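You operate a simulated robot arm through the tools that you are given. There is no shell and no other tool.

You are at the controls of a simulated robot arm. One attempt, no reset.

JOB
Take the chill off blank one: warm it to the card's heat.
Fine: the plate is on and hot, keep hands off it. Set the blank on the spot that shows that heat and check it with the probe. Put the probe back, then switch the plate off; the blank stays on it. Leave the dial and the other blanks. Set down upright: what you pick out, heat probe.

Only the result counts: the job must be done as asked and must still hold three seconds after the hand-in. Knocking over, shifting, dropping, spilling or breaking anything else fails it.

ROBOT AND FRAMES
A 7-joint arm with a two-finger parallel gripper, fixed in place. Base frame: the origin is at the foot of the arm, x ahead of it, y to its left, z up. Units: m, rad, N and s.
Its first joint turns from -2.304 to 2.304 rad. Payload 3.91 kg.
The tool frame sits at the grasp point between the pads (the TCP): z along the fingers, y along the line on which they close. The tips reach 0.03 m beyond it. The gripper opens to 0.11 m. The fingers are 0.02 m wide and 0.01 m thick; the gripper's body (0.048 by 0.112 m) begins 0.055 m behind the TCP.
Orientation is that of the tool frame in the base frame, as a unit quaternion [x, y, z, w]. With the fingers straight down and closing along the base's y, the tool's x points along the base's -x, its y along +y and its z along -z.

CONTROLS
- The arm moves only by the tool drive_tool. Its argument "moves" is a list of rows, each a list of 3 entries, a list of its own where there are three numbers: the shift along the tool's x, y, z in units of 100 mm (1.0 is 100 mm), then the turn, a rotation vector about the tool's x, y, z in units of 60 degrees (1.0 is 60 degrees), then the opening, from 0 (shut) to 1 (fully open). In form: [[[tx, ty, tz], [ax, ay, az], fingers], ...]. A call has 1 to 20 rows; each row is the pose to reach, as a shift and turn from the pose commanded when the call began, along the tool's axes at that moment. A call with a number of a shift or a turn outside -1 to 1 is refused whole. Each row takes 0.2 s and may step no farther than 0.05 m and 0.15 rad from the row before; otherwise, or with a gripper value out of range, the whole call is refused. Where a pose cannot be reached the arm comes as near as it can. A force on the tool above 90 N (or 10 N above the force at the start of the call, whichever is more), or a blocked arm, ends the call early, and 0.2 s more pass. Each finger travels about 0.108 m/s and halts on what it meets, pressing with about 34 N; the grip force reading is that of the motor and also rises with nothing between the fingers. The clock runs only during rows and for 0.2 s after the last one: add rows that repeat a pose to give the fingers time. The reply holds the time, the measured pose of the TCP, the force on the tool along the base axes, the opening and the grip force, in the units named above and with some noise, with the torque about the TCP (base axes, N m) and any sound that the robot's microphone picked up, and new pictures: "show" is both (left out), scene, wrist or none.
- Cameras (640 x 400 px; columns grow to the right, rows downward): "scene" is fixed at [0.397, 0.6458, 1.72]; the picture's right is [-0.82, -0.57, 0.00], its down [-0.47, 0.67, -0.58] and it looks along [0.33, -0.47, -0.82] (base axes); focal length 284 px, centre (320, 200). "wrist" rides on the gripper at [0.072, 0.017, -0.103] in the tool frame; the picture's right is [-0.23, 0.97, 0.00], its down [-0.76, -0.18, -0.62] and it looks along [-0.61, -0.14, 0.78] (tool axes); focal length 222 px, centre (320, 200). There is no depth. A picture from a camera that has moved, and an enlarged one, comes with that camera's place and axes in the base frame and with its lens. The place of the scene camera against the robot may be out by one fixed shift of up to 0.012 m in any direction.
- enlarge(camera, box): a new picture of the part [left, top, right, bottom] of that camera's present view, enlarged. No time passes.
- finish_job(): hands the job in; it is judged then, once.

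Places have to be worked out from the pictures, the camera data and where the tool is seen. Open the gripper and draw the arm clear of the work before you hand the job in, unless the task says otherwise.

The tools are called after ">>>" by a JSON object that holds its "op" and its "data". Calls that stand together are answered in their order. drive_tool: Moves the arm, as the interface text tells. Its arguments: {"type":"object","properties":{"moves":{"type":"array"},"show":{"type":"string","enum":["both","scene","wrist","none"]}},"required":["moves"]} The other tools are called the same way: enlarge (camera, box) takes an enlarged picture of a part of a camera's view; finish_job () hands the job in.

At the start:

```text
time: 0.0
tool_pos: [0.5018, 0.1295, 1.2981]
ee_rot: [0.0, 1.0, 0.001, 0.0]
ft_force: [0.5, 0.6, 0.6]
ft_torque: [0.0, -0.02, -0.05]
grip_width: 0.1097
grip_force: 0.1
```

scene: 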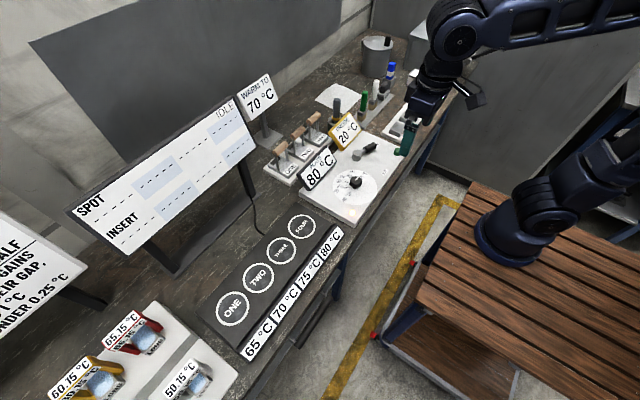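
wrist: 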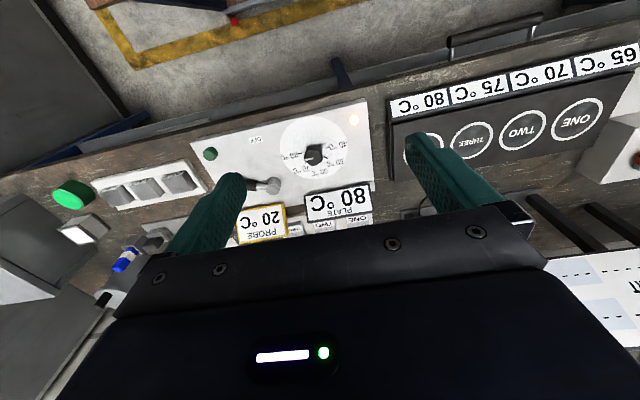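

I start by looking closely at the scene: the card says 70 °C, and the plate has spots labelled 65/70/75/80. I'll enlarge the key regions before moving anything.

>>> {"op": "enlarge", "data": {"camera": "scene", "box": [180, 170, 380, 370]}}

>>> {"op": "enlarge", "data": {"camera": "scene", "box": [240, 60, 440, 220]}}

>>> {"op": "enlarge", "data": {"camera": "scene", "box": [0, 200, 260, 400]}}

>>> {"op": "enlarge", "data": {"camera": "wrist", "box": [40, 80, 400, 300]}}

```text
2.00 times, centred on (280, 270) of scene
camera zoom: at [0.397, 0.6458, 1.72], right [-0.82, -0.57, 0.0], down [-0.47, 0.67, -0.58], along [0.33, -0.47, -0.82], focal length 568 px, centre (400, 60)
```

zoom: 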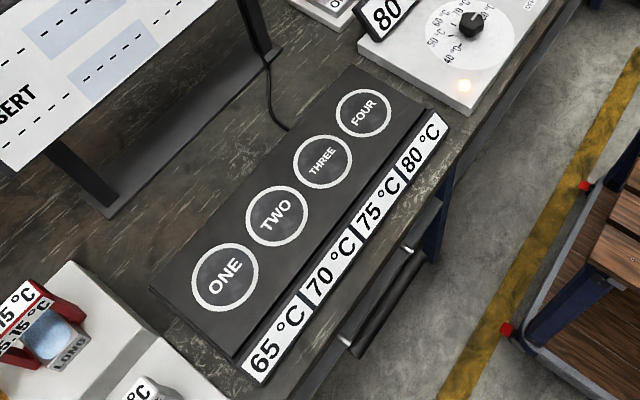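

```text
2.50 times, centred on (340, 140) of scene
camera zoom: at [0.397, 0.6458, 1.72], right [-0.82, -0.57, 0.0], down [-0.47, 0.67, -0.58], along [0.33, -0.47, -0.82], focal length 710 px, centre (270, 350)
```

zoom: 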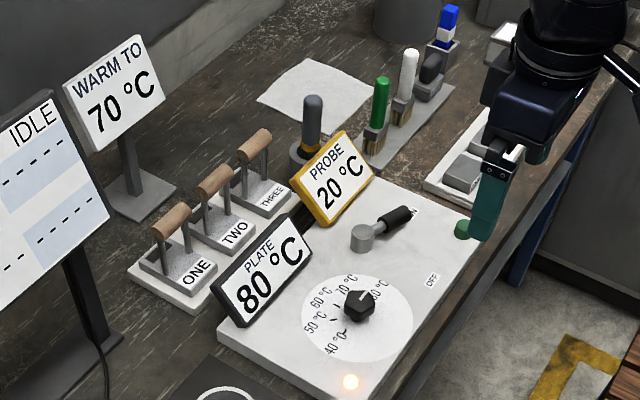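

```text
2.00 times, centred on (130, 300) of scene
camera zoom: at [0.397, 0.6458, 1.72], right [-0.82, -0.57, 0.0], down [-0.47, 0.67, -0.58], along [0.33, -0.47, -0.82], focal length 568 px, centre (700, 0)
```

zoom: 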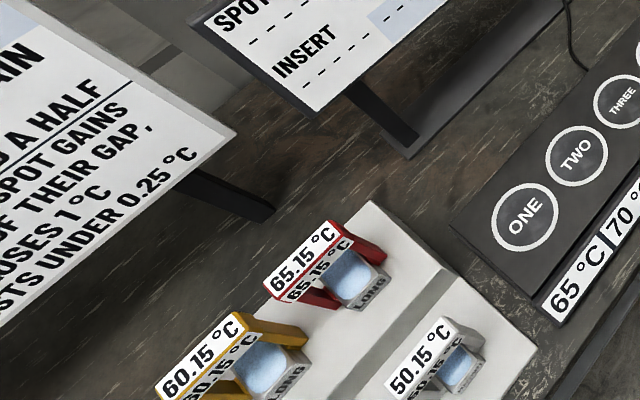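

```text
1.78 times, centred on (220, 190) of wrist
camera zoom: at [0.4284, 0.1469, 1.4018], right [0.23, 0.97, 0.0], down [0.76, -0.18, 0.62], along [0.61, -0.14, -0.78], focal length 395 px, centre (498, 218)
```

zoom: 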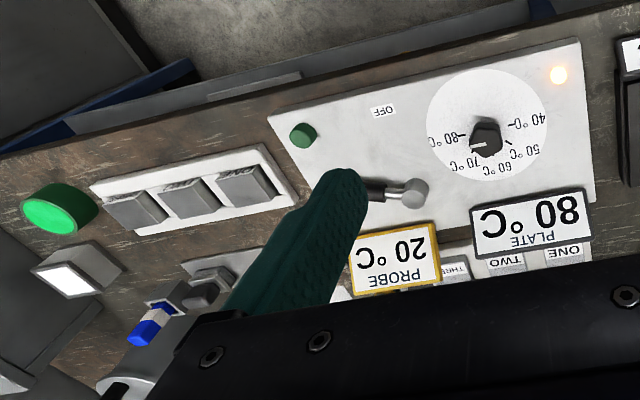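

The dial triangulates to about (0.65, 0.08, 0.96), so the bench surface is around z≈0.93. The instruction sign on the left is only partly visible. I'll shift the arm left at its present height and tilt the wrist camera up to read it.

>>> {"op": "drive_tool", "data": {"moves": [[[0, 0.3, 0], [0, -0.13, 0], 1], [[0, 0.6, 0], [0, -0.26, 0], 1], [[0, 0.8, 0], [0, -0.39, 0], 1], [[0, 1, 0], [0, -0.5, 0], 1]], "show": "wrist"}}

```text
time: 1.0
tool_pos: [0.5024, 0.2285, 1.295]
ee_rot: [0.0, 0.966, -0.001, 0.259]
ft_force: [0.6, -0.5, -0.7]
ft_torque: [-0.01, 0.0, -0.03]
grip_width: 0.1099
grip_force: 0.2
camera wrist: at [0.386, 0.2473, 1.3498], right [0.2, 0.97, 0.11], down [0.35, -0.18, 0.92], along [0.92, -0.14, -0.37], focal length 222 px, centre (320, 200)
```

wrist: 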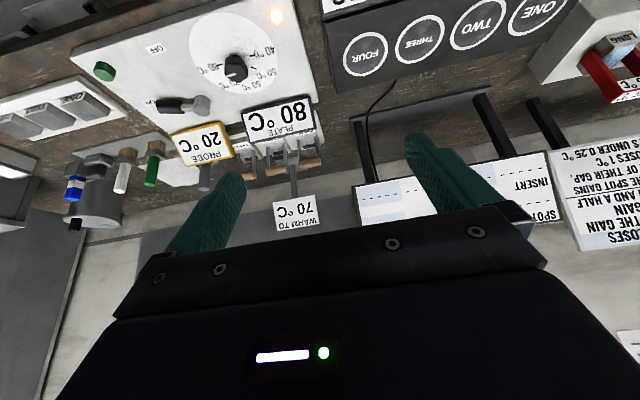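

The sign is coming into view at the right edge. I'll keep shifting left and yaw the camera left to read all of it.

>>> {"op": "drive_tool", "data": {"moves": [[[0, 0.33, 0], [-0.05, 0, -0.09], 1], [[0, 0.66, 0], [-0.1, 0, -0.18], 1], [[0, 1, 0], [-0.15, 0, -0.27], 1], [[0, 1, 0], [-0.2, 0, -0.36], 1]], "show": "wrist"}}

```text
time: 2.0
tool_pos: [0.5009, 0.3282, 1.2976]
ee_rot: [-0.208, 0.943, 0.053, 0.253]
ft_force: [0.1, 0.3, -0.5]
ft_torque: [-0.02, -0.01, 0.0]
grip_width: 0.1099
grip_force: 0.0
camera wrist: at [0.3899, 0.297, 1.3504], right [-0.23, 0.97, 0.11], down [0.39, -0.01, 0.92], along [0.89, 0.25, -0.37], focal length 222 px, centre (320, 200)
```

wrist: 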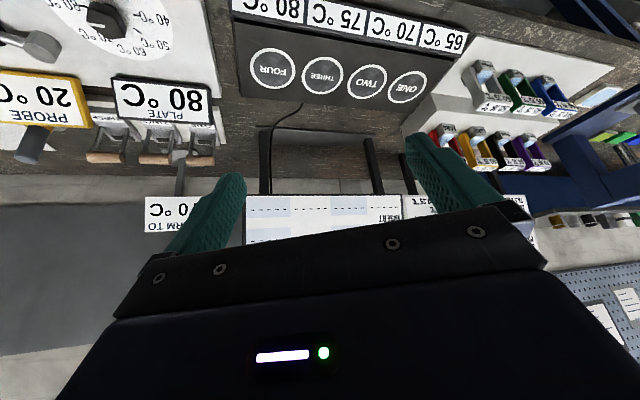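

The fingers hide the sign; I'll pitch up another ~20° and move further left so that it sits in the clear upper half.

>>> {"op": "drive_tool", "data": {"moves": [[[0, 0.33, 0], [0, -0.12, 0], 1], [[0, 0.66, 0], [0, -0.24, 0], 1], [[0, 1, 0], [0, -0.36, 0], 1]], "show": "wrist"}}

```text
time: 2.8
tool_pos: [0.4606, 0.4178, 1.2966]
ee_rot: [-0.194, 0.879, 0.09, 0.426]
ft_force: [-0.5, -0.5, 0.1]
ft_torque: [-0.01, 0.02, 0.0]
grip_width: 0.1099
grip_force: 0.0
camera wrist: at [0.3395, 0.3818, 1.305], right [-0.28, 0.94, 0.17], down [0.06, -0.16, 0.99], along [0.96, 0.29, -0.01], focal length 222 px, centre (320, 200)
```

wrist: 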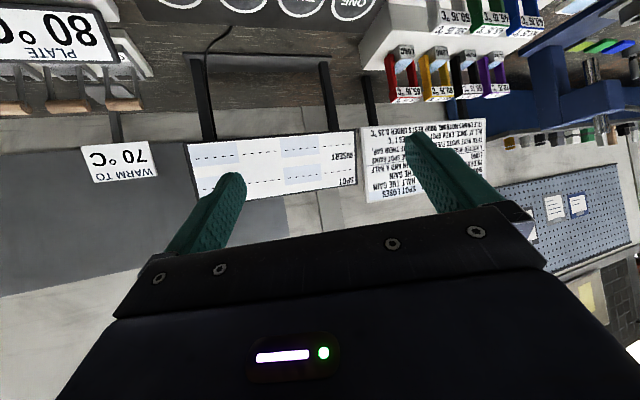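

The sign sits behind the right finger. A further 15° yaw to the left should put it between the fingers.

>>> {"op": "drive_tool", "data": {"moves": [[[0, 0.1, 0], [-0.1, 0, -0.08], 1], [[0, 0.3, 0], [-0.19, 0, -0.16], 1], [[0, 0.3, 0], [-0.19, 0, -0.16], 1]], "show": "wrist"}}

>>> {"op": "enlarge", "data": {"camera": "wrist", "box": [220, 80, 420, 220]}}

```text
time: 3.6
tool_pos: [0.4479, 0.4456, 1.2976]
ee_rot: [-0.308, 0.847, 0.141, 0.41]
ft_force: [0.4, 1.0, 0.1]
ft_torque: [0.05, -0.02, 0.02]
grip_width: 0.1101
grip_force: 0.0
camera wrist: at [0.34, 0.3796, 1.3048], right [-0.51, 0.84, 0.16], down [0.1, -0.13, 0.99], along [0.85, 0.52, -0.01], focal length 222 px, centre (320, 200)
```

wrist: 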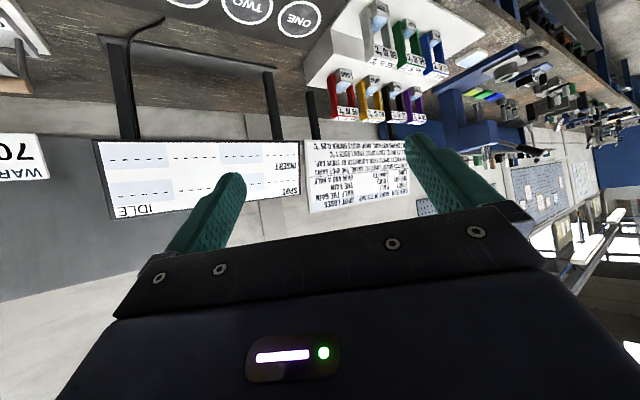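

```text
2.86 times, centred on (320, 150) of wrist
camera zoom: at [0.34, 0.3796, 1.3048], right [-0.51, 0.84, 0.16], down [0.1, -0.13, 0.99], along [0.85, 0.52, -0.01], focal length 635 px, centre (320, 343)
```

zoom: 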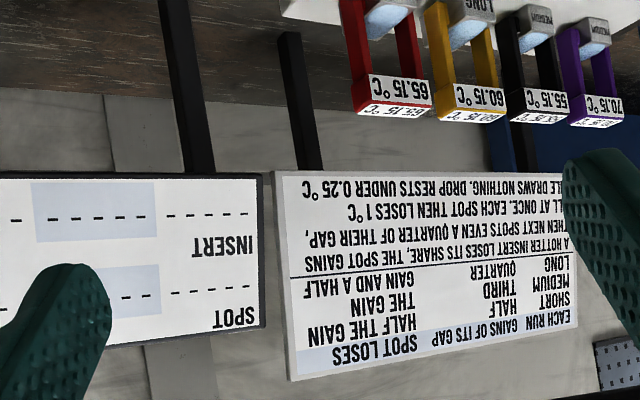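

The sign describes the inserts' run arithmetic (another job's equipment); spot labels show TWO = 70 °C. Now I'll bring the tool back to pointing straight down and head toward the blanks to inspect them.

>>> {"op": "drive_tool", "data": {"moves": [[[0, -0.12, 0], [0.0355, 0.103, 0.0775], 1], [[0, -0.25, 0], [0.071, 0.206, 0.155], 1], [[0, -0.37, 0], [0.1065, 0.309, 0.2325], 1], [[0, -0.5, 0], [0.142, 0.4125, 0.31], 1], [[0, -0.62, 0], [0.1775, 0.5156, 0.3875], 1], [[0, -0.75, 0], [0.213, 0.6188, 0.465], 1], [[0, -0.87, 0], [0.2485, 0.722, 0.5425], 1], [[0.04, -1.0, -0.03], [0.284, 0.825, 0.62], 1]], "show": "wrist"}}

```text
time: 5.4
tool_pos: [0.5069, 0.3673, 1.2988]
ee_rot: [0.0, 1.0, 0.0, 0.0]
ft_force: [0.0, 0.6, 0.1]
ft_torque: [0.05, -0.02, -0.02]
grip_width: 0.1102
grip_force: 0.1
camera wrist: at [0.4334, 0.3843, 1.4019], right [0.23, 0.97, 0.0], down [0.76, -0.18, 0.62], along [0.61, -0.14, -0.78], focal length 222 px, centre (320, 200)
```

wrist: 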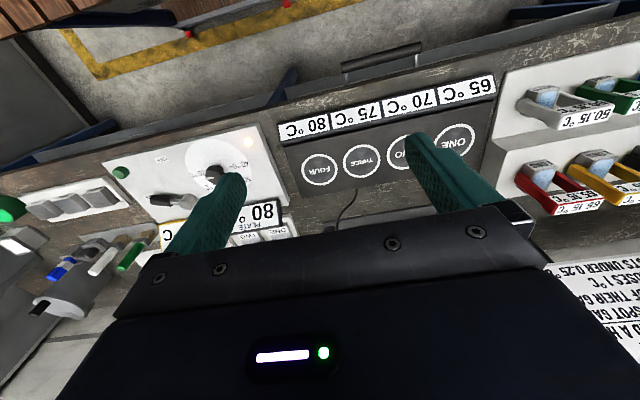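

Tool is vertical again. I move in two steps toward about (0.70, 0.17, 1.15), well above everything, to view the blanks and the probe.

>>> {"op": "drive_tool", "data": {"moves": [[[-0.24, -0.25, 0.18], [0, 0, 0], 1], [[-0.48, -0.5, 0.37], [0, 0, 0], 1], [[-0.72, -0.75, 0.56], [0, 0, 0], 1], [[-0.97, -0.98, 0.75], [0, 0, 0], 1]], "show": "none"}}

>>> {"op": "drive_tool", "data": {"moves": [[[-0.24, -0.25, 0.18], [0, 0, 0], 1], [[-0.48, -0.5, 0.37], [0, 0, 0], 1], [[-0.72, -0.75, 0.56], [0, 0, 0], 1], [[-0.97, -0.98, 0.75], [0, 0, 0], 1]], "show": "both"}}

```text
time: 6.4
tool_pos: [0.6041, 0.2711, 1.2245]
ee_rot: [0.0, 1.0, -0.001, 0.0]
ft_force: [0.5, 0.8, 0.2]
ft_torque: [-0.05, -0.01, -0.01]
grip_width: 0.1099
grip_force: 0.1
```

```text
time: 7.4
tool_pos: [0.7028, 0.1726, 1.1462]
ee_rot: [-0.001, 1.0, 0.0, 0.002]
ft_force: [-1.1, -0.3, 0.4]
ft_torque: [-0.02, -0.05, 0.02]
grip_width: 0.1099
grip_force: 0.1
camera wrist: at [0.6286, 0.1894, 1.2501], right [0.23, 0.97, 0.0], down [0.76, -0.18, 0.62], along [0.61, -0.14, -0.78], focal length 222 px, centre (320, 200)
```

scene: 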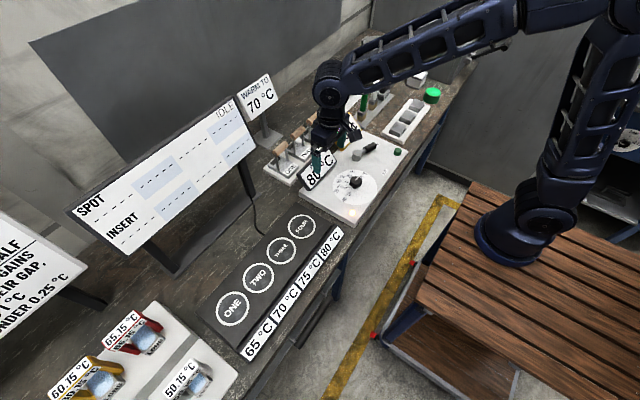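
wrist: 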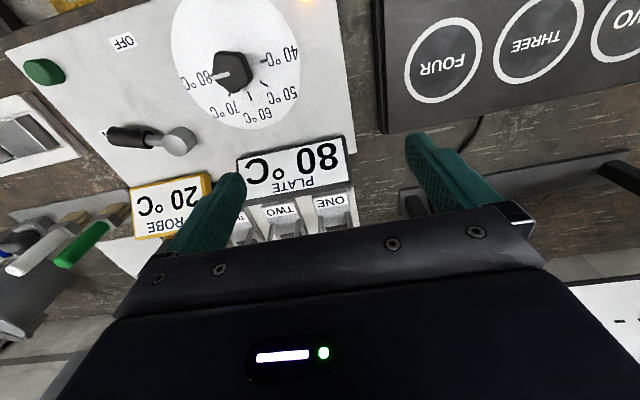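

The dial reads 80 °C on the plate. I'll enlarge both views around the blanks and the lever for geometry.

>>> {"op": "enlarge", "data": {"camera": "wrist", "box": [0, 0, 400, 250]}}

>>> {"op": "enlarge", "data": {"camera": "scene", "box": [340, 60, 450, 170]}}

>>> {"op": "enlarge", "data": {"camera": "scene", "box": [250, 90, 410, 230]}}

```text
1.60 times, centred on (200, 125) of wrist
camera zoom: at [0.6286, 0.1894, 1.2501], right [0.23, 0.97, 0.0], down [0.76, -0.18, 0.62], along [0.61, -0.14, -0.78], focal length 355 px, centre (512, 320)
```

zoom: 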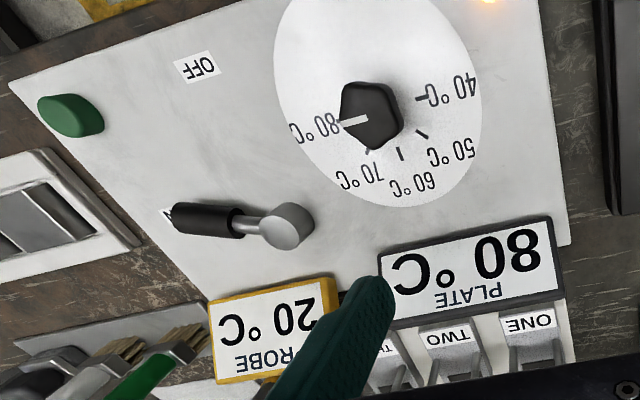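

```text
3.64 times, centred on (395, 115) of scene
camera zoom: at [0.397, 0.6458, 1.72], right [-0.82, -0.57, 0.0], down [-0.47, 0.67, -0.58], along [0.33, -0.47, -0.82], focal length 1032 px, centre (47, 509)
```

zoom: 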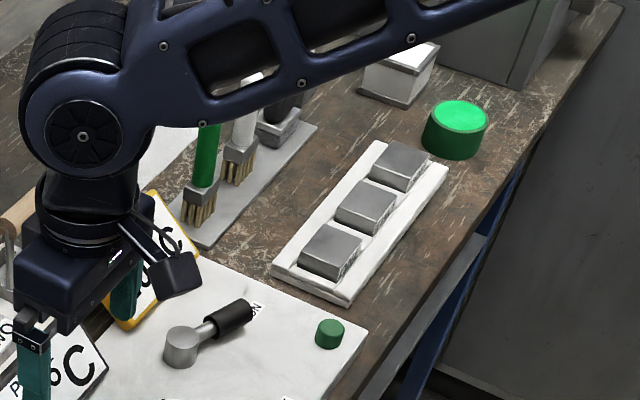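

```text
2.86 times, centred on (330, 160) of scene
camera zoom: at [0.397, 0.6458, 1.72], right [-0.82, -0.57, 0.0], down [-0.47, 0.67, -0.58], along [0.33, -0.47, -0.82], focal length 811 px, centre (291, 314)
```

zoom: 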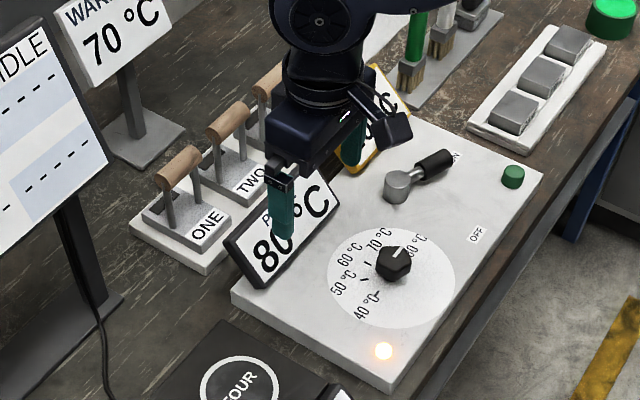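

The dial is at 80, lever points to ON with OFF about a quarter turn toward the bench edge. I move forward and slightly up to look straight at the blanks between the fingers.

>>> {"op": "drive_tool", "data": {"moves": [[[-0.3, 0, -0.25], [0, 0, 0], 1], [[-0.65, -0.1, -0.5], [0, 0, 0], 1], [[-1.0, -0.2, -0.5], [0, 0, 0], 1]], "show": "both"}}

>>> {"op": "enlarge", "data": {"camera": "wrist", "box": [140, 60, 460, 260]}}

```text
time: 8.2
tool_pos: [0.801, 0.1546, 1.198]
ee_rot: [0.0, 1.0, 0.001, 0.001]
ft_force: [0.0, 0.9, 1.1]
ft_torque: [-0.02, -0.04, -0.02]
grip_width: 0.1098
grip_force: 0.1
camera wrist: at [0.728, 0.1706, 1.3028], right [0.23, 0.97, 0.0], down [0.76, -0.18, 0.62], along [0.61, -0.14, -0.78], focal length 222 px, centre (320, 200)
```

scene: 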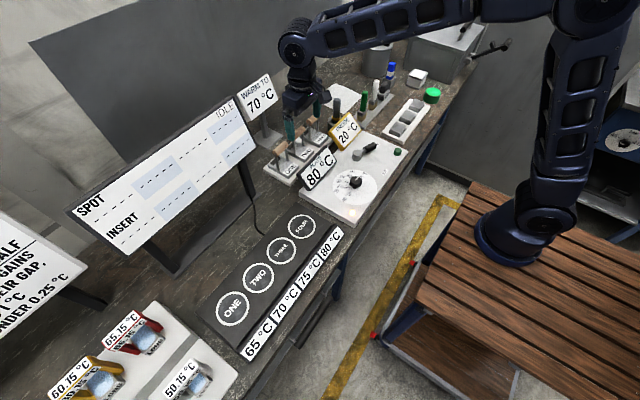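
wrist: 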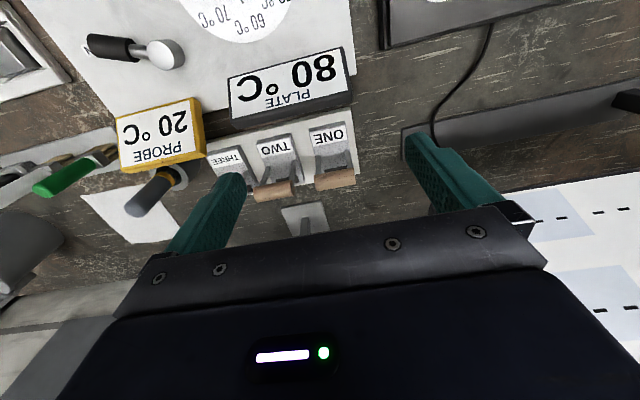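

```text
2.00 times, centred on (300, 160) of wrist
camera zoom: at [0.728, 0.1706, 1.3028], right [0.23, 0.97, 0.0], down [0.76, -0.18, 0.62], along [0.61, -0.14, -0.78], focal length 444 px, centre (360, 280)
```

zoom: 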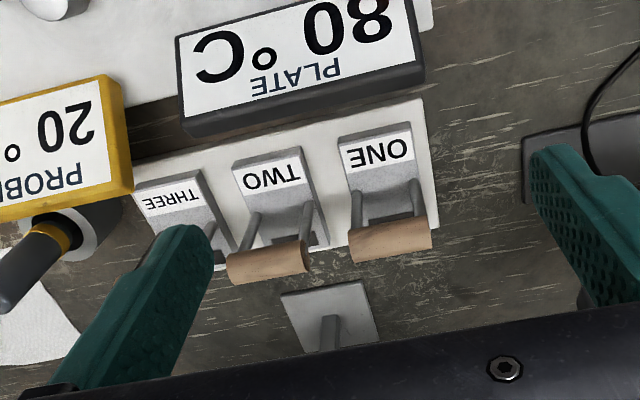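

Handle ONE triangulates to about (0.904, 0.153, 1.037), the bar running along y, ~58 mm long and ~20 mm thick. I'll shift right (−y) to look at the probe and its holder similarly.

>>> {"op": "drive_tool", "data": {"moves": [[[0, -0.4, 0], [0, 0, 0], 1], [[0, -0.8, 0], [0, 0, 0], 1], [[0, -1.0, 0], [0, 0, 0], 1]], "show": "none"}}

>>> {"op": "drive_tool", "data": {"moves": [[[0, -0.4, 0], [0, 0, 0], 1], [[0, -0.8, 0], [0, 0, 0], 1], [[0, -1.0, 0], [0, 0, 0], 1]], "show": "both"}}

>>> {"op": "enlarge", "data": {"camera": "wrist", "box": [140, 40, 460, 240]}}

>>> {"op": "enlarge", "data": {"camera": "scene", "box": [240, 80, 400, 180]}}

```text
time: 9.0
tool_pos: [0.8022, 0.0526, 1.1956]
ee_rot: [0.0, 1.0, 0.0, 0.0]
ft_force: [0.0, 0.3, 0.1]
ft_torque: [-0.02, 0.01, 0.02]
grip_width: 0.1098
grip_force: 0.0
```

```text
time: 9.8
tool_pos: [0.8031, -0.049, 1.1958]
ee_rot: [-0.001, 1.0, 0.0, 0.0]
ft_force: [-0.7, 0.2, 0.2]
ft_torque: [-0.03, 0.04, 0.01]
grip_width: 0.1101
grip_force: 0.0
camera wrist: at [0.7289, -0.0311, 1.3], right [0.23, 0.97, 0.0], down [0.76, -0.18, 0.62], along [0.61, -0.14, -0.78], focal length 222 px, centre (320, 200)
```

scene: 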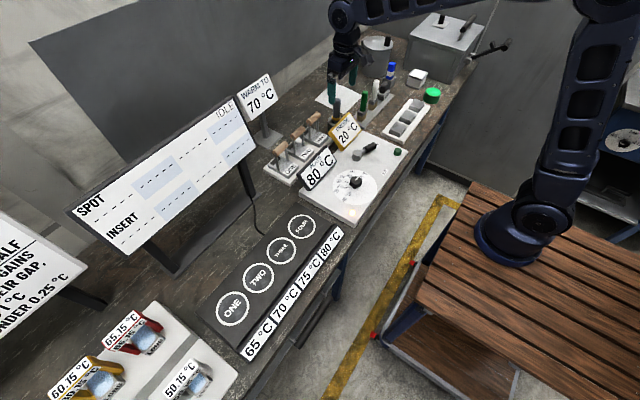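
wrist: 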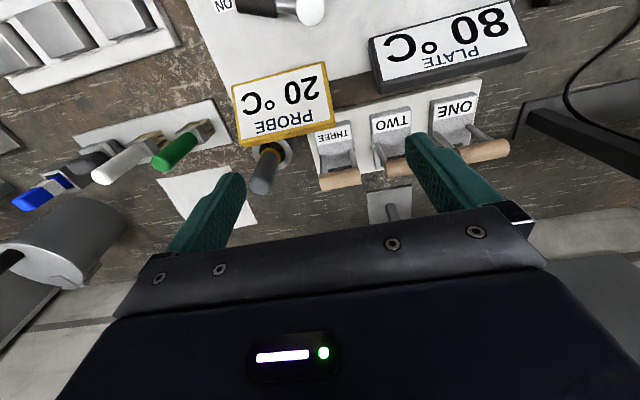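

```text
2.00 times, centred on (300, 140) of wrist
camera zoom: at [0.7289, -0.0311, 1.3], right [0.23, 0.97, 0.0], down [0.76, -0.18, 0.62], along [0.61, -0.14, -0.78], focal length 444 px, centre (360, 320)
```

zoom: 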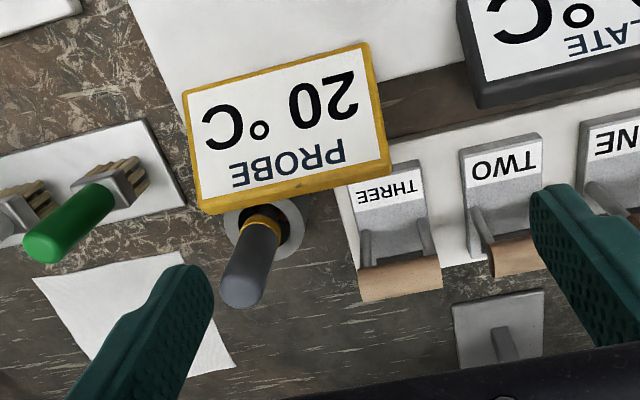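

```text
4.00 times, centred on (320, 130) of scene
camera zoom: at [0.397, 0.6458, 1.72], right [-0.82, -0.57, 0.0], down [-0.47, 0.67, -0.58], along [0.33, -0.47, -0.82], focal length 1135 px, centre (320, 480)
```

zoom: 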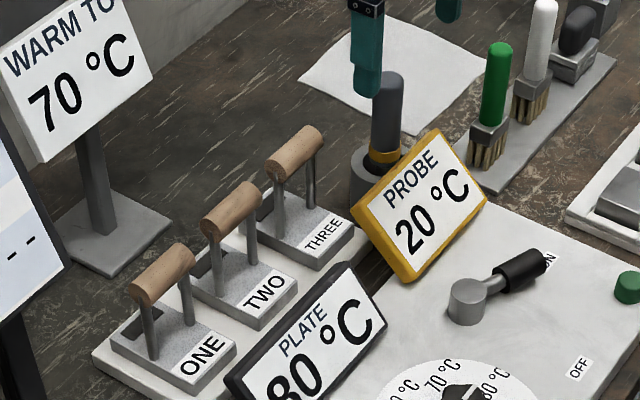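

The probe's top is at about (0.874, −0.145, 1.063), collar near z≈0.96, bench top z≈0.92. I now return toward blank ONE while yawing the tool −90° (fingers to close along x across the handle), in two stages.

>>> {"op": "drive_tool", "data": {"moves": [[[0, 0.17, 0], [0, 0, 0.125], 1], [[0, 0.34, 0], [0, 0, 0.25], 1], [[0, 0.5, 0], [0, 0, 0.375], 1], [[0, 0.67, 0], [0, 0, 0.5], 1], [[0, 0.84, 0], [0, 0, 0.625], 1], [[0, 1.0, 0], [0, 0, 0.75], 1]], "show": "none"}}

>>> {"op": "drive_tool", "data": {"moves": [[[0.07, 0.165, 0], [0, 0, 0.125], 1], [[0.14, 0.33, 0], [0, 0, 0.25], 1], [[0.21, 0.495, 0], [0, 0, 0.375], 1], [[0.28, 0.66, 0], [0, 0, 0.5], 1], [[0.35, 0.825, 0], [0, 0, 0.625], 1], [[0.42, 0.99, 0], [0, 0, 0.75], 1]], "show": "both"}}

>>> {"op": "enlarge", "data": {"camera": "wrist", "box": [180, 60, 460, 230]}}

```text
time: 11.2
tool_pos: [0.8017, 0.0522, 1.1963]
ee_rot: [0.384, 0.923, 0.001, 0.0]
ft_force: [0.0, 0.0, 0.0]
ft_torque: [0.03, -0.01, -0.02]
grip_width: 0.1101
grip_force: 0.0
```

```text
time: 12.6
tool_pos: [0.8418, 0.1506, 1.1968]
ee_rot: [0.708, 0.707, 0.0, 0.002]
ft_force: [0.7, -0.7, 0.4]
ft_torque: [0.05, 0.02, 0.0]
grip_width: 0.1104
grip_force: 0.0
camera wrist: at [0.8569, 0.224, 1.3005], right [0.97, -0.23, 0.0], down [-0.18, -0.76, 0.62], along [-0.14, -0.61, -0.78], focal length 222 px, centre (320, 200)
```

scene: 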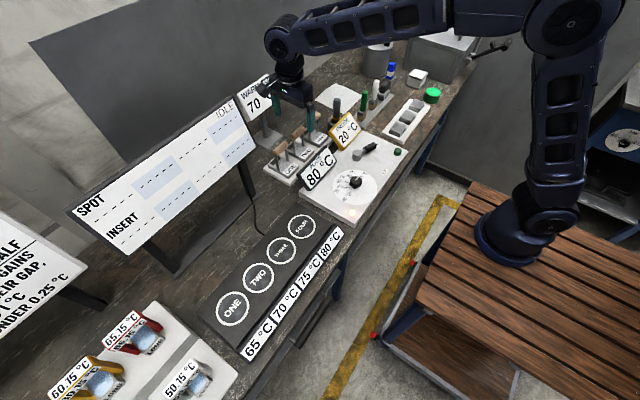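
wrist: 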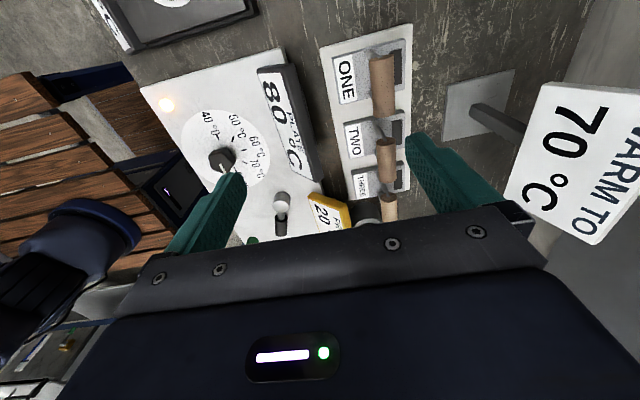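

```text
2.29 times, centred on (320, 145) of wrist
camera zoom: at [0.8569, 0.224, 1.3005], right [0.97, -0.23, 0.0], down [-0.18, -0.76, 0.62], along [-0.14, -0.61, -0.78], focal length 508 px, centre (320, 326)
```

zoom: 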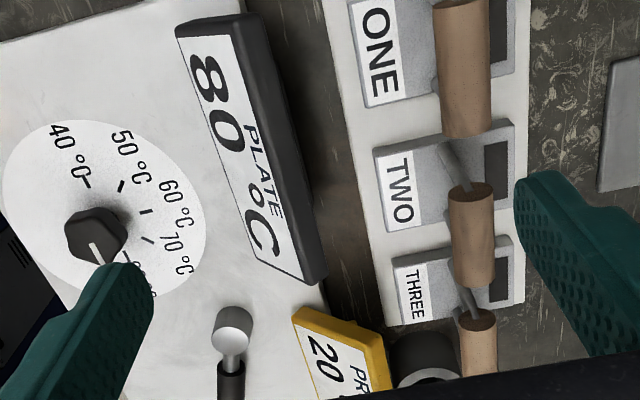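

Each blank has a dark pad on the +x side opposite the label – apparently the probing pad. I'll enlarge on blank ONE for exact handle position.

>>> {"op": "enlarge", "data": {"camera": "wrist", "box": [300, 20, 460, 120]}}

>>> {"op": "enlarge", "data": {"camera": "scene", "box": [250, 110, 350, 200]}}

```text
4.00 times, centred on (380, 70) of wrist
camera zoom: at [0.8569, 0.224, 1.3005], right [0.97, -0.23, 0.0], down [-0.18, -0.76, 0.62], along [-0.14, -0.61, -0.78], focal length 888 px, centre (80, 720)
```

zoom: 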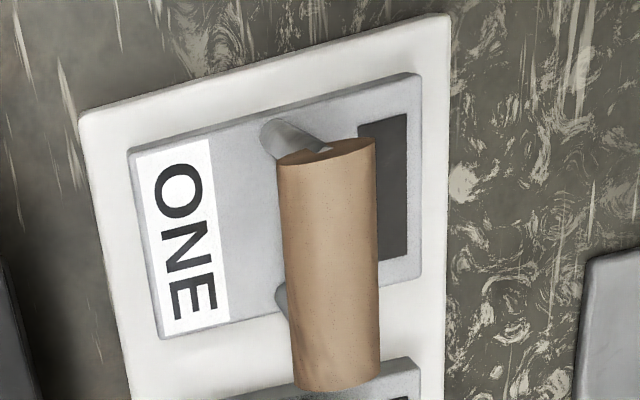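

```text
4.44 times, centred on (300, 155) of scene
camera zoom: at [0.397, 0.6458, 1.72], right [-0.82, -0.57, 0.0], down [-0.47, 0.67, -0.58], along [0.33, -0.47, -0.82], focal length 1262 px, centre (409, 400)
```

zoom: 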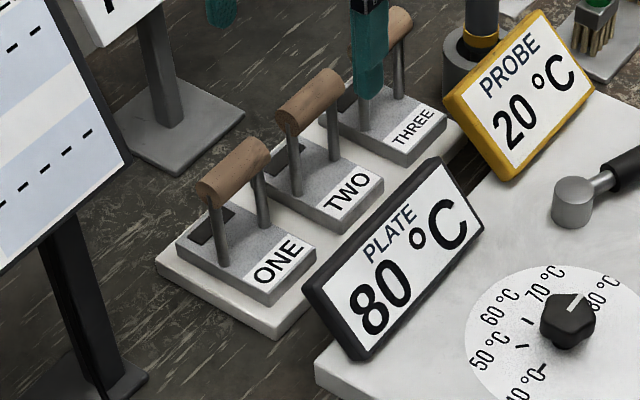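

Blank ONE: block center ≈ (0.910, 0.153), handle bar at z≈1.03, Ø≈26 mm; pad offset +0.034 in x. I go above the handle at z≈1.12 and check alignment.

>>> {"op": "drive_tool", "data": {"moves": [[[0.01, 0.25, 0.2], [0, 0, 0], 1], [[0.01, 0.5, 0.45], [0, 0, 0], 1], [[0.02, 0.68, 0.7], [0, 0, 0], 1]], "show": "both"}}

>>> {"op": "enlarge", "data": {"camera": "wrist", "box": [200, 20, 440, 220]}}

>>> {"op": "enlarge", "data": {"camera": "scene", "box": [240, 80, 350, 190]}}

```text
time: 13.4
tool_pos: [0.9091, 0.1532, 1.1265]
ee_rot: [0.707, 0.707, -0.001, 0.0]
ft_force: [-1.2, -0.4, 0.1]
ft_torque: [0.02, -0.01, 0.01]
grip_width: 0.1103
grip_force: 0.0
camera wrist: at [0.9241, 0.2253, 1.2312], right [0.97, -0.23, 0.0], down [-0.18, -0.76, 0.62], along [-0.14, -0.61, -0.78], focal length 222 px, centre (320, 200)
```

scene: 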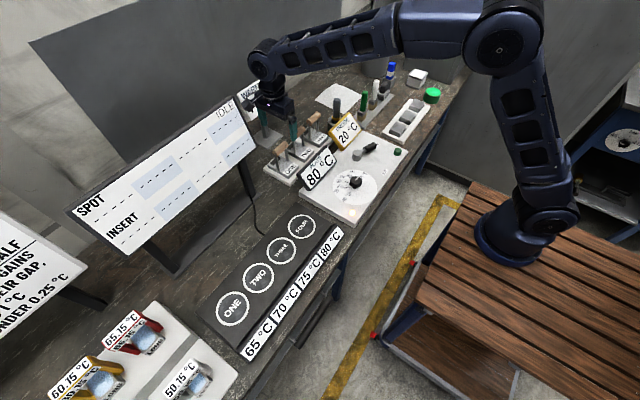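
wrist: 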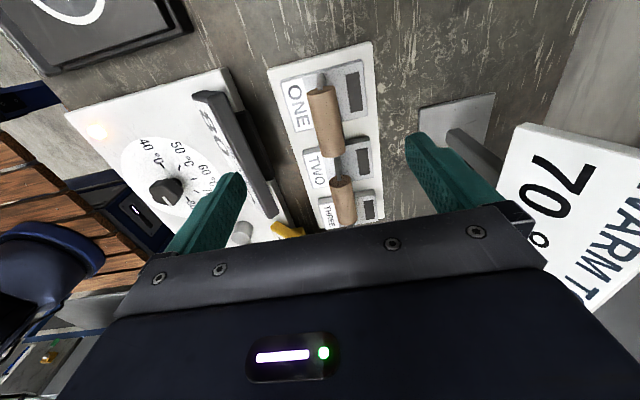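

```text
2.00 times, centred on (320, 120) of wrist
camera zoom: at [0.9241, 0.2253, 1.2312], right [0.97, -0.23, 0.0], down [-0.18, -0.76, 0.62], along [-0.14, -0.61, -0.78], focal length 444 px, centre (320, 360)
```

zoom: 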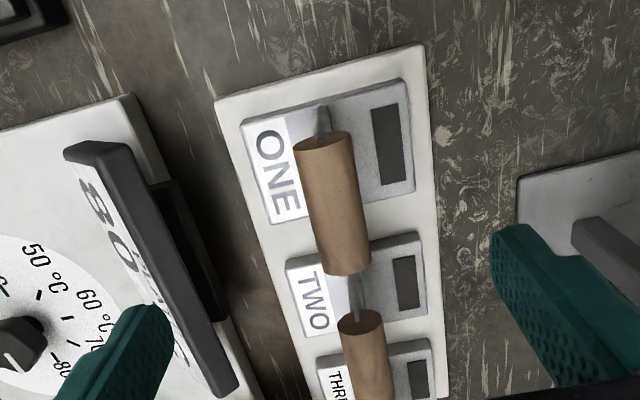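

```text
3.64 times, centred on (295, 135) of scene
camera zoom: at [0.397, 0.6458, 1.72], right [-0.82, -0.57, 0.0], down [-0.47, 0.67, -0.58], along [0.33, -0.47, -0.82], focal length 1032 px, centre (411, 436)
```

zoom: 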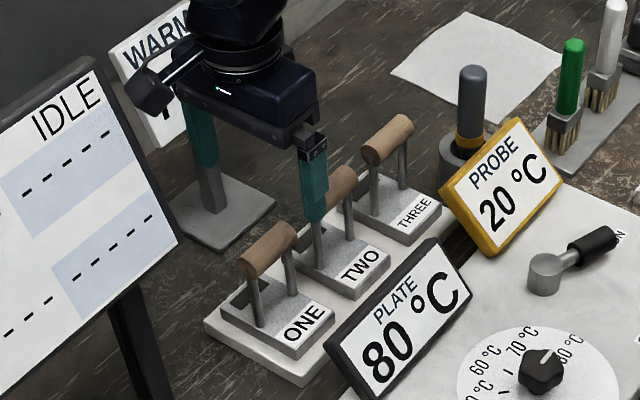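

Refined handle center ≈ (0.912, 0.151, 1.023). I descend 0.1 m straight over it with open fingers straddling the bar in x, and check before closing.

>>> {"op": "drive_tool", "data": {"moves": [[[-0.01, 0.03, 0.25], [0, 0, 0], 1], [[-0.02, 0.03, 0.5], [0, 0, 0], 1], [[-0.02, 0.03, 0.75], [0, 0, 0], 1], [[-0.02, 0.03, 1.0], [0, 0, 0], 1]], "show": "both"}}

>>> {"op": "enlarge", "data": {"camera": "scene", "box": [240, 80, 350, 190]}}

>>> {"op": "enlarge", "data": {"camera": "wrist", "box": [200, 20, 440, 220]}}

```text
time: 14.4
tool_pos: [0.9154, 0.1506, 1.025]
ee_rot: [0.707, 0.707, 0.0, 0.0]
ft_force: [5.9, -0.7, -3.1]
ft_torque: [-0.18, 0.7, -0.64]
grip_width: 0.1101
grip_force: 0.0
camera wrist: at [0.9308, 0.2233, 1.129], right [0.97, -0.23, 0.0], down [-0.18, -0.76, 0.62], along [-0.14, -0.61, -0.78], focal length 222 px, centre (320, 200)
```

scene: 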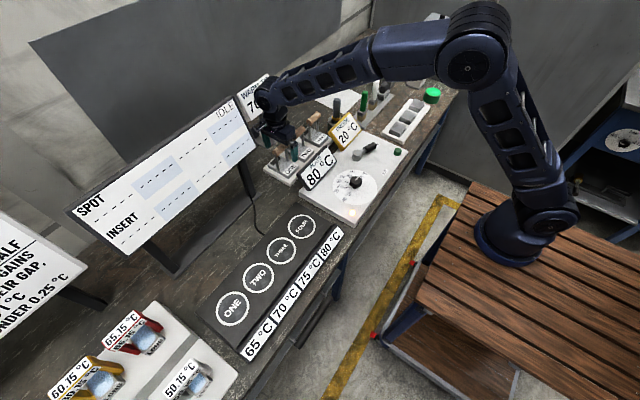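
wrist: 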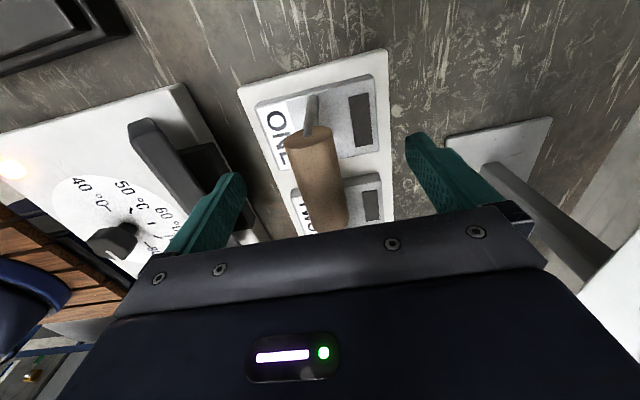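

```text
3.64 times, centred on (295, 135) of scene
camera zoom: at [0.397, 0.6458, 1.72], right [-0.82, -0.57, 0.0], down [-0.47, 0.67, -0.58], along [0.33, -0.47, -0.82], focal length 1032 px, centre (411, 436)
```

zoom: 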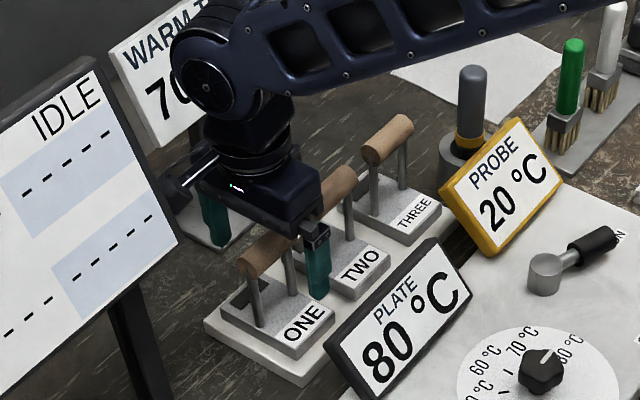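

```text
2.00 times, centred on (320, 120) of wrist
camera zoom: at [0.9308, 0.2233, 1.129], right [0.97, -0.23, 0.0], down [-0.18, -0.76, 0.62], along [-0.14, -0.61, -0.78], focal length 444 px, centre (320, 360)
```

zoom: 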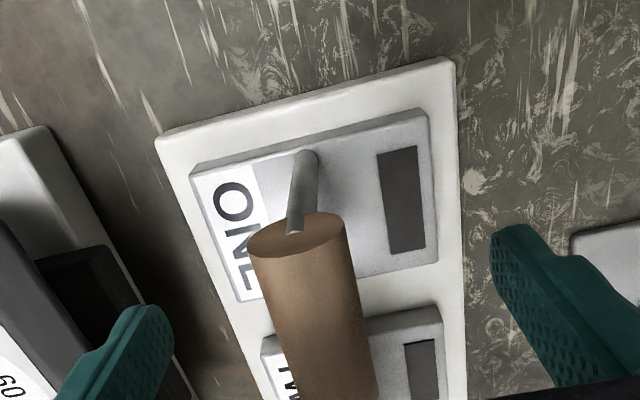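

The force reading (5.9 N along x with torque pointing at the camera housing, ~0.1 m up and +y) says the wrist camera is grazing the leaning display panel. I back straight up right away; the display looks unshifted. Then I will use the opposite yaw so that the camera is on the free −y side.

>>> {"op": "drive_tool", "data": {"moves": [[[0, -0.03, -0.25], [0, 0, 0], 1], [[0, -0.06, -0.5], [0, 0, 0], 1], [[0, -0.1, -0.9], [0, 0, 0], 1]], "show": "scene"}}

>>> {"op": "enlarge", "data": {"camera": "scene", "box": [50, 60, 290, 260]}}

```text
time: 15.2
tool_pos: [0.9039, 0.1521, 1.1165]
ee_rot: [0.706, 0.708, 0.0, 0.0]
ft_force: [0.4, 0.0, -1.0]
ft_torque: [-0.01, -0.01, 0.03]
grip_width: 0.1099
grip_force: 0.1
```

scene: 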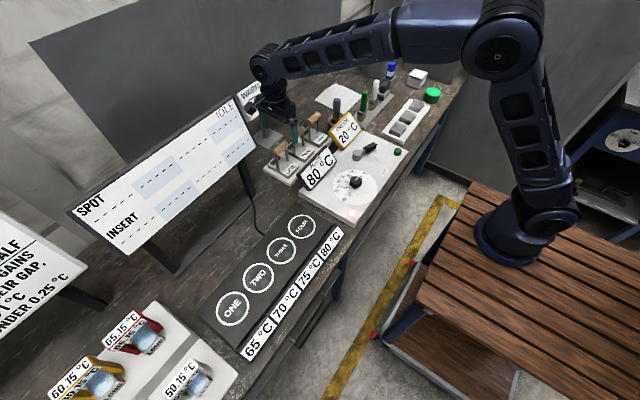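

```text
2.00 times, centred on (170, 160) of scene
camera zoom: at [0.397, 0.6458, 1.72], right [-0.82, -0.57, 0.0], down [-0.47, 0.67, -0.58], along [0.33, -0.47, -0.82], focal length 568 px, centre (620, 280)
```

zoom: 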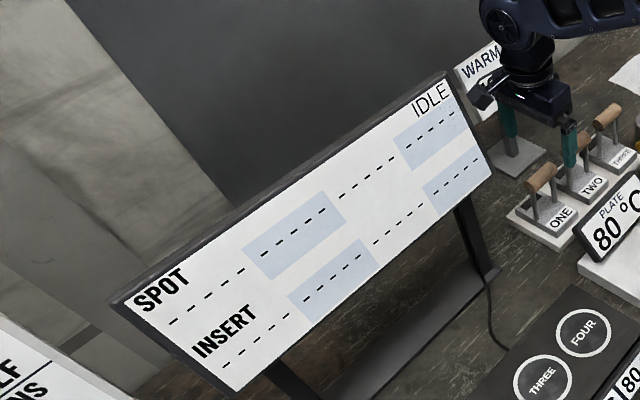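

Contact is gone and the display is at the same pixels as before. I pull back a little in −x and up, and swing the tool 180° (camera via the robot side) in three 60° stages.

>>> {"op": "drive_tool", "data": {"moves": [[[0, -0.2, -0.15], [0, 0, -0.125], 1], [[0, -0.4, -0.3], [0, 0, -0.25], 1], [[0, -0.6, -0.5], [0, 0, -0.375], 1], [[0, -0.6, -0.5], [0, 0, -0.5], 1], [[0, -0.6, -0.5], [0, 0, -0.625], 1], [[0, -0.6, -0.5], [0, 0, -0.75], 1], [[0, -0.6, -0.5], [0, 0, -0.875], 1], [[0, -0.6, -0.5], [0, 0, -1.0], 1]], "show": "none"}}

>>> {"op": "drive_tool", "data": {"moves": [[[0, 0, 0], [0, 0, -0.125], 1], [[0, 0, 0], [0, 0, -0.25], 1], [[0, 0, 0], [0, 0, -0.375], 1], [[0, 0, 0], [0, 0, -0.5], 1], [[0, 0, 0], [0, 0, -0.625], 1], [[0, 0, 0], [0, 0, -0.75], 1], [[0, 0, 0], [0, 0, -0.875], 1], [[0, 0, 0], [0, 0, -1.0], 1]], "show": "none"}}

>>> {"op": "drive_tool", "data": {"moves": [[[0, 0, 0], [0, 0, -0.125], 1], [[0, 0, 0], [0, 0, -0.25], 1], [[0, 0, 0], [0, 0, -0.375], 1], [[0, 0, 0], [0, 0, -0.5], 1], [[0, 0, 0], [0, 0, -0.625], 1], [[0, 0, 0], [0, 0, -0.75], 1], [[0, 0, 0], [0, 0, -0.875], 1], [[0, 0, 0], [0, 0, -1.0], 1]], "show": "both"}}

```text
time: 17.0
tool_pos: [0.8429, 0.1513, 1.1672]
ee_rot: [0.257, 0.966, 0.0, 0.0]
ft_force: [0.8, -1.5, 0.4]
ft_torque: [-0.04, -0.04, 0.02]
grip_width: 0.1099
grip_force: 0.1
```

```text
time: 18.8
tool_pos: [0.8427, 0.1519, 1.1684]
ee_rot: [-0.259, 0.966, 0.0, 0.0]
ft_force: [-0.6, 0.8, 0.4]
ft_torque: [-0.03, 0.0, 0.01]
grip_width: 0.11
grip_force: 0.0
```

```text
time: 20.6
tool_pos: [0.8425, 0.1509, 1.1674]
ee_rot: [0.707, -0.707, 0.0, -0.001]
ft_force: [0.1, -0.1, 0.4]
ft_torque: [0.0, 0.01, 0.0]
grip_width: 0.1104
grip_force: 0.0
camera wrist: at [0.825, 0.079, 1.2714], right [-0.97, 0.23, 0.0], down [0.18, 0.76, 0.62], along [0.14, 0.61, -0.78], focal length 222 px, centre (320, 200)
```

scene: 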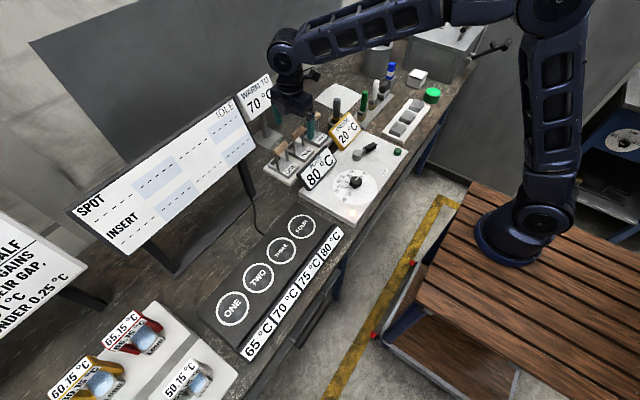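
wrist: 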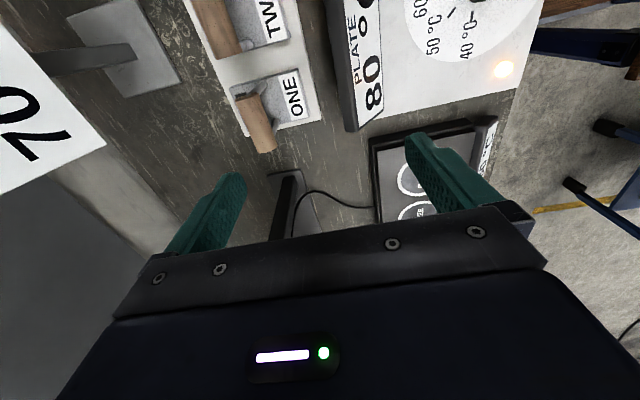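

Yaw +90° reached with the camera now on the −y side. I move over the handle at z≈1.12.

>>> {"op": "drive_tool", "data": {"moves": [[[0, -0.35, 0.2], [0, 0, 0], 1], [[0, -0.7, 0.42], [0, 0, 0], 1], [[0, -0.7, 0.42], [0, 0, 0], 1]], "show": "both"}}

>>> {"op": "enlarge", "data": {"camera": "wrist", "box": [160, 20, 440, 220]}}

```text
time: 21.4
tool_pos: [0.9123, 0.1533, 1.1281]
ee_rot: [0.707, -0.707, 0.0, 0.0]
ft_force: [-0.1, 0.5, 0.2]
ft_torque: [0.0, -0.02, -0.01]
grip_width: 0.1101
grip_force: 0.0
camera wrist: at [0.8943, 0.0813, 1.2321], right [-0.97, 0.23, 0.0], down [0.18, 0.76, 0.62], along [0.14, 0.61, -0.78], focal length 222 px, centre (320, 200)
```

scene: 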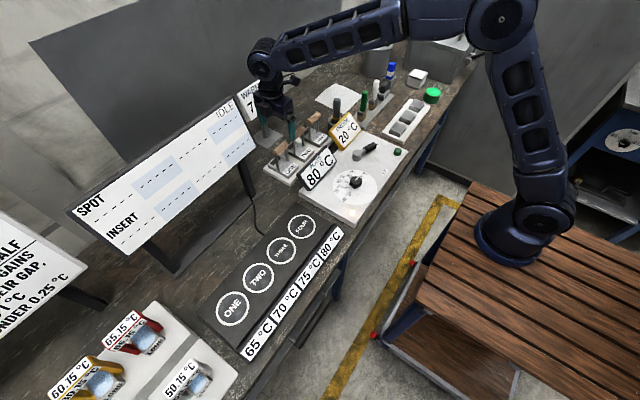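
wrist: 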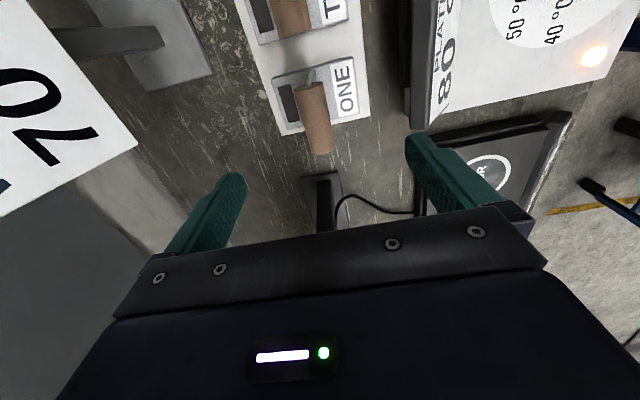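

```text
2.00 times, centred on (300, 120) of wrist
camera zoom: at [0.8943, 0.0813, 1.2321], right [-0.97, 0.23, 0.0], down [0.18, 0.76, 0.62], along [0.14, 0.61, -0.78], focal length 444 px, centre (360, 360)
```

zoom: 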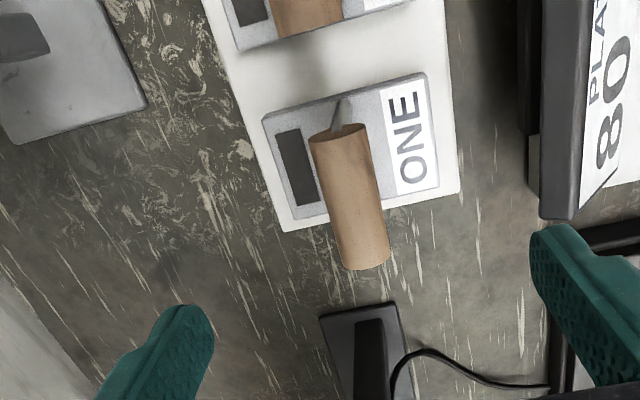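

Opposed wrist views give handle axis at (0.914, 0.1505, 1.020), block top z≈0.937. I descend 0.1 m with small corrections and watch the force.

>>> {"op": "drive_tool", "data": {"moves": [[[0.01, -0.01, 0.25], [0, 0, 0], 1], [[0.02, -0.02, 0.5], [0, 0, 0], 1], [[0.02, -0.02, 0.75], [0, 0, 0], 1], [[0.02, -0.02, 1.0], [0, 0, 0], 1], [[0.02, -0.02, 1.0], [0, 0, 0], 1]], "show": "both"}}

>>> {"op": "enlarge", "data": {"camera": "scene", "box": [240, 80, 350, 190]}}

```text
time: 22.6
tool_pos: [0.9137, 0.1513, 1.0261]
ee_rot: [-0.707, 0.707, 0.0, 0.0]
ft_force: [0.0, 0.5, 0.6]
ft_torque: [-0.01, -0.01, -0.01]
grip_width: 0.11
grip_force: 0.0
camera wrist: at [0.8958, 0.0779, 1.1312], right [-0.97, 0.23, 0.0], down [0.18, 0.76, 0.62], along [0.14, 0.61, -0.78], focal length 222 px, centre (320, 200)
```

scene: 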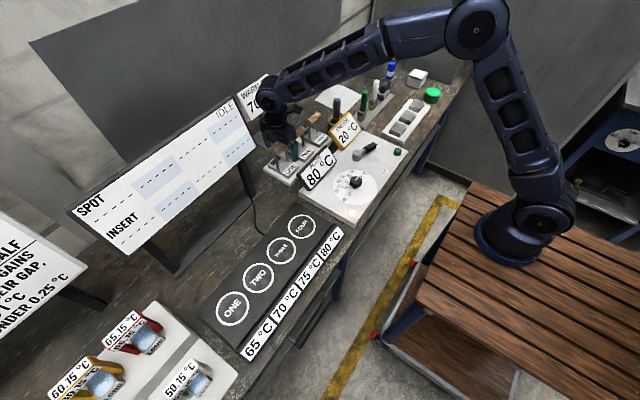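
wrist: 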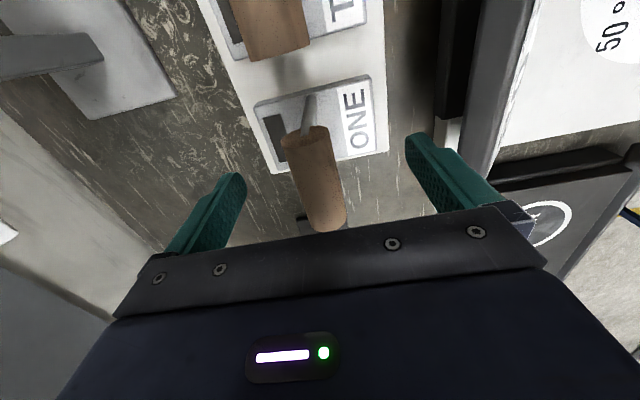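

```text
3.64 times, centred on (295, 135) of scene
camera zoom: at [0.397, 0.6458, 1.72], right [-0.82, -0.57, 0.0], down [-0.47, 0.67, -0.58], along [0.33, -0.47, -0.82], focal length 1032 px, centre (411, 436)
```

zoom: 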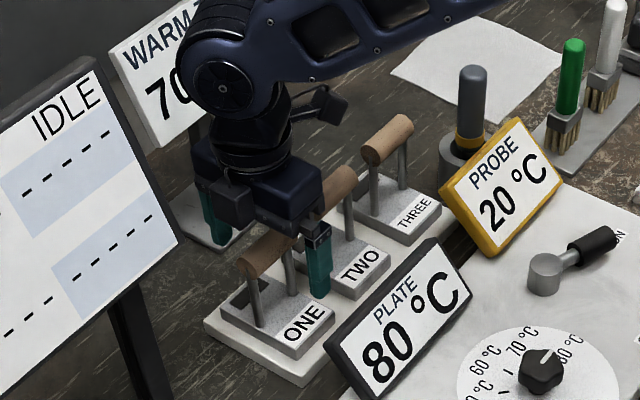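

No contact this time. I lower 5 mm more and close on the bar, holding for the fingers to settle.

>>> {"op": "drive_tool", "data": {"moves": [[[0, 0, 0.05], [0, 0, 0], 1], [[0, 0, 0.05], [0, 0, 0], 0.4], [[0, 0, 0.05], [0, 0, 0], 0.1], [[0, 0, 0.05], [0, 0, 0], 0], [[0, 0, 0.05], [0, 0, 0], 0], [[0, 0, 0.05], [0, 0, 0], 0]], "show": "both"}}

```text
time: 24.0
tool_pos: [0.9138, 0.1503, 1.0221]
ee_rot: [0.708, -0.707, 0.001, 0.0]
ft_force: [2.0, 0.2, 0.9]
ft_torque: [-0.01, -0.03, 0.04]
grip_width: 0.0256
grip_force: 33.6
camera wrist: at [0.8964, 0.0777, 1.1258], right [-0.97, 0.23, 0.0], down [0.18, 0.76, 0.62], along [0.14, 0.61, -0.78], focal length 222 px, centre (320, 200)
```

scene: 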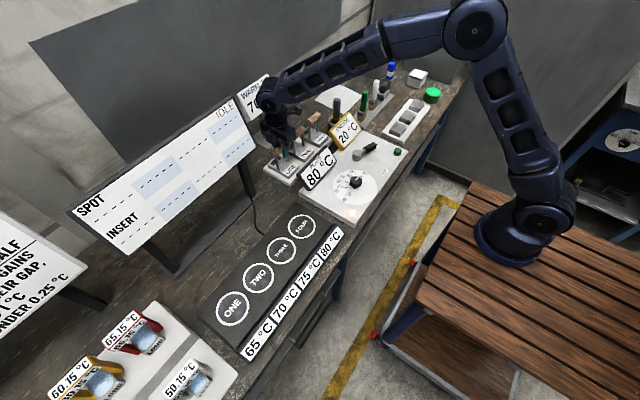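
wrist: 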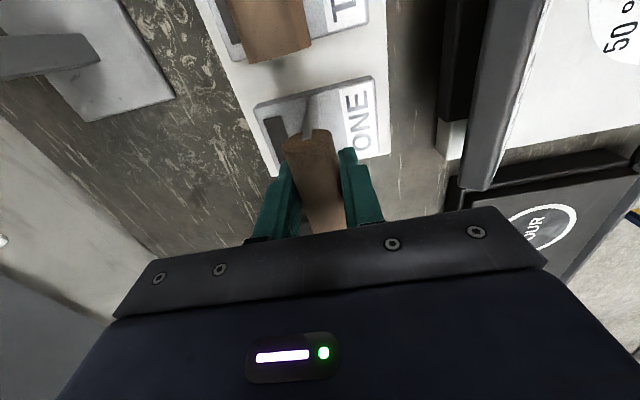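

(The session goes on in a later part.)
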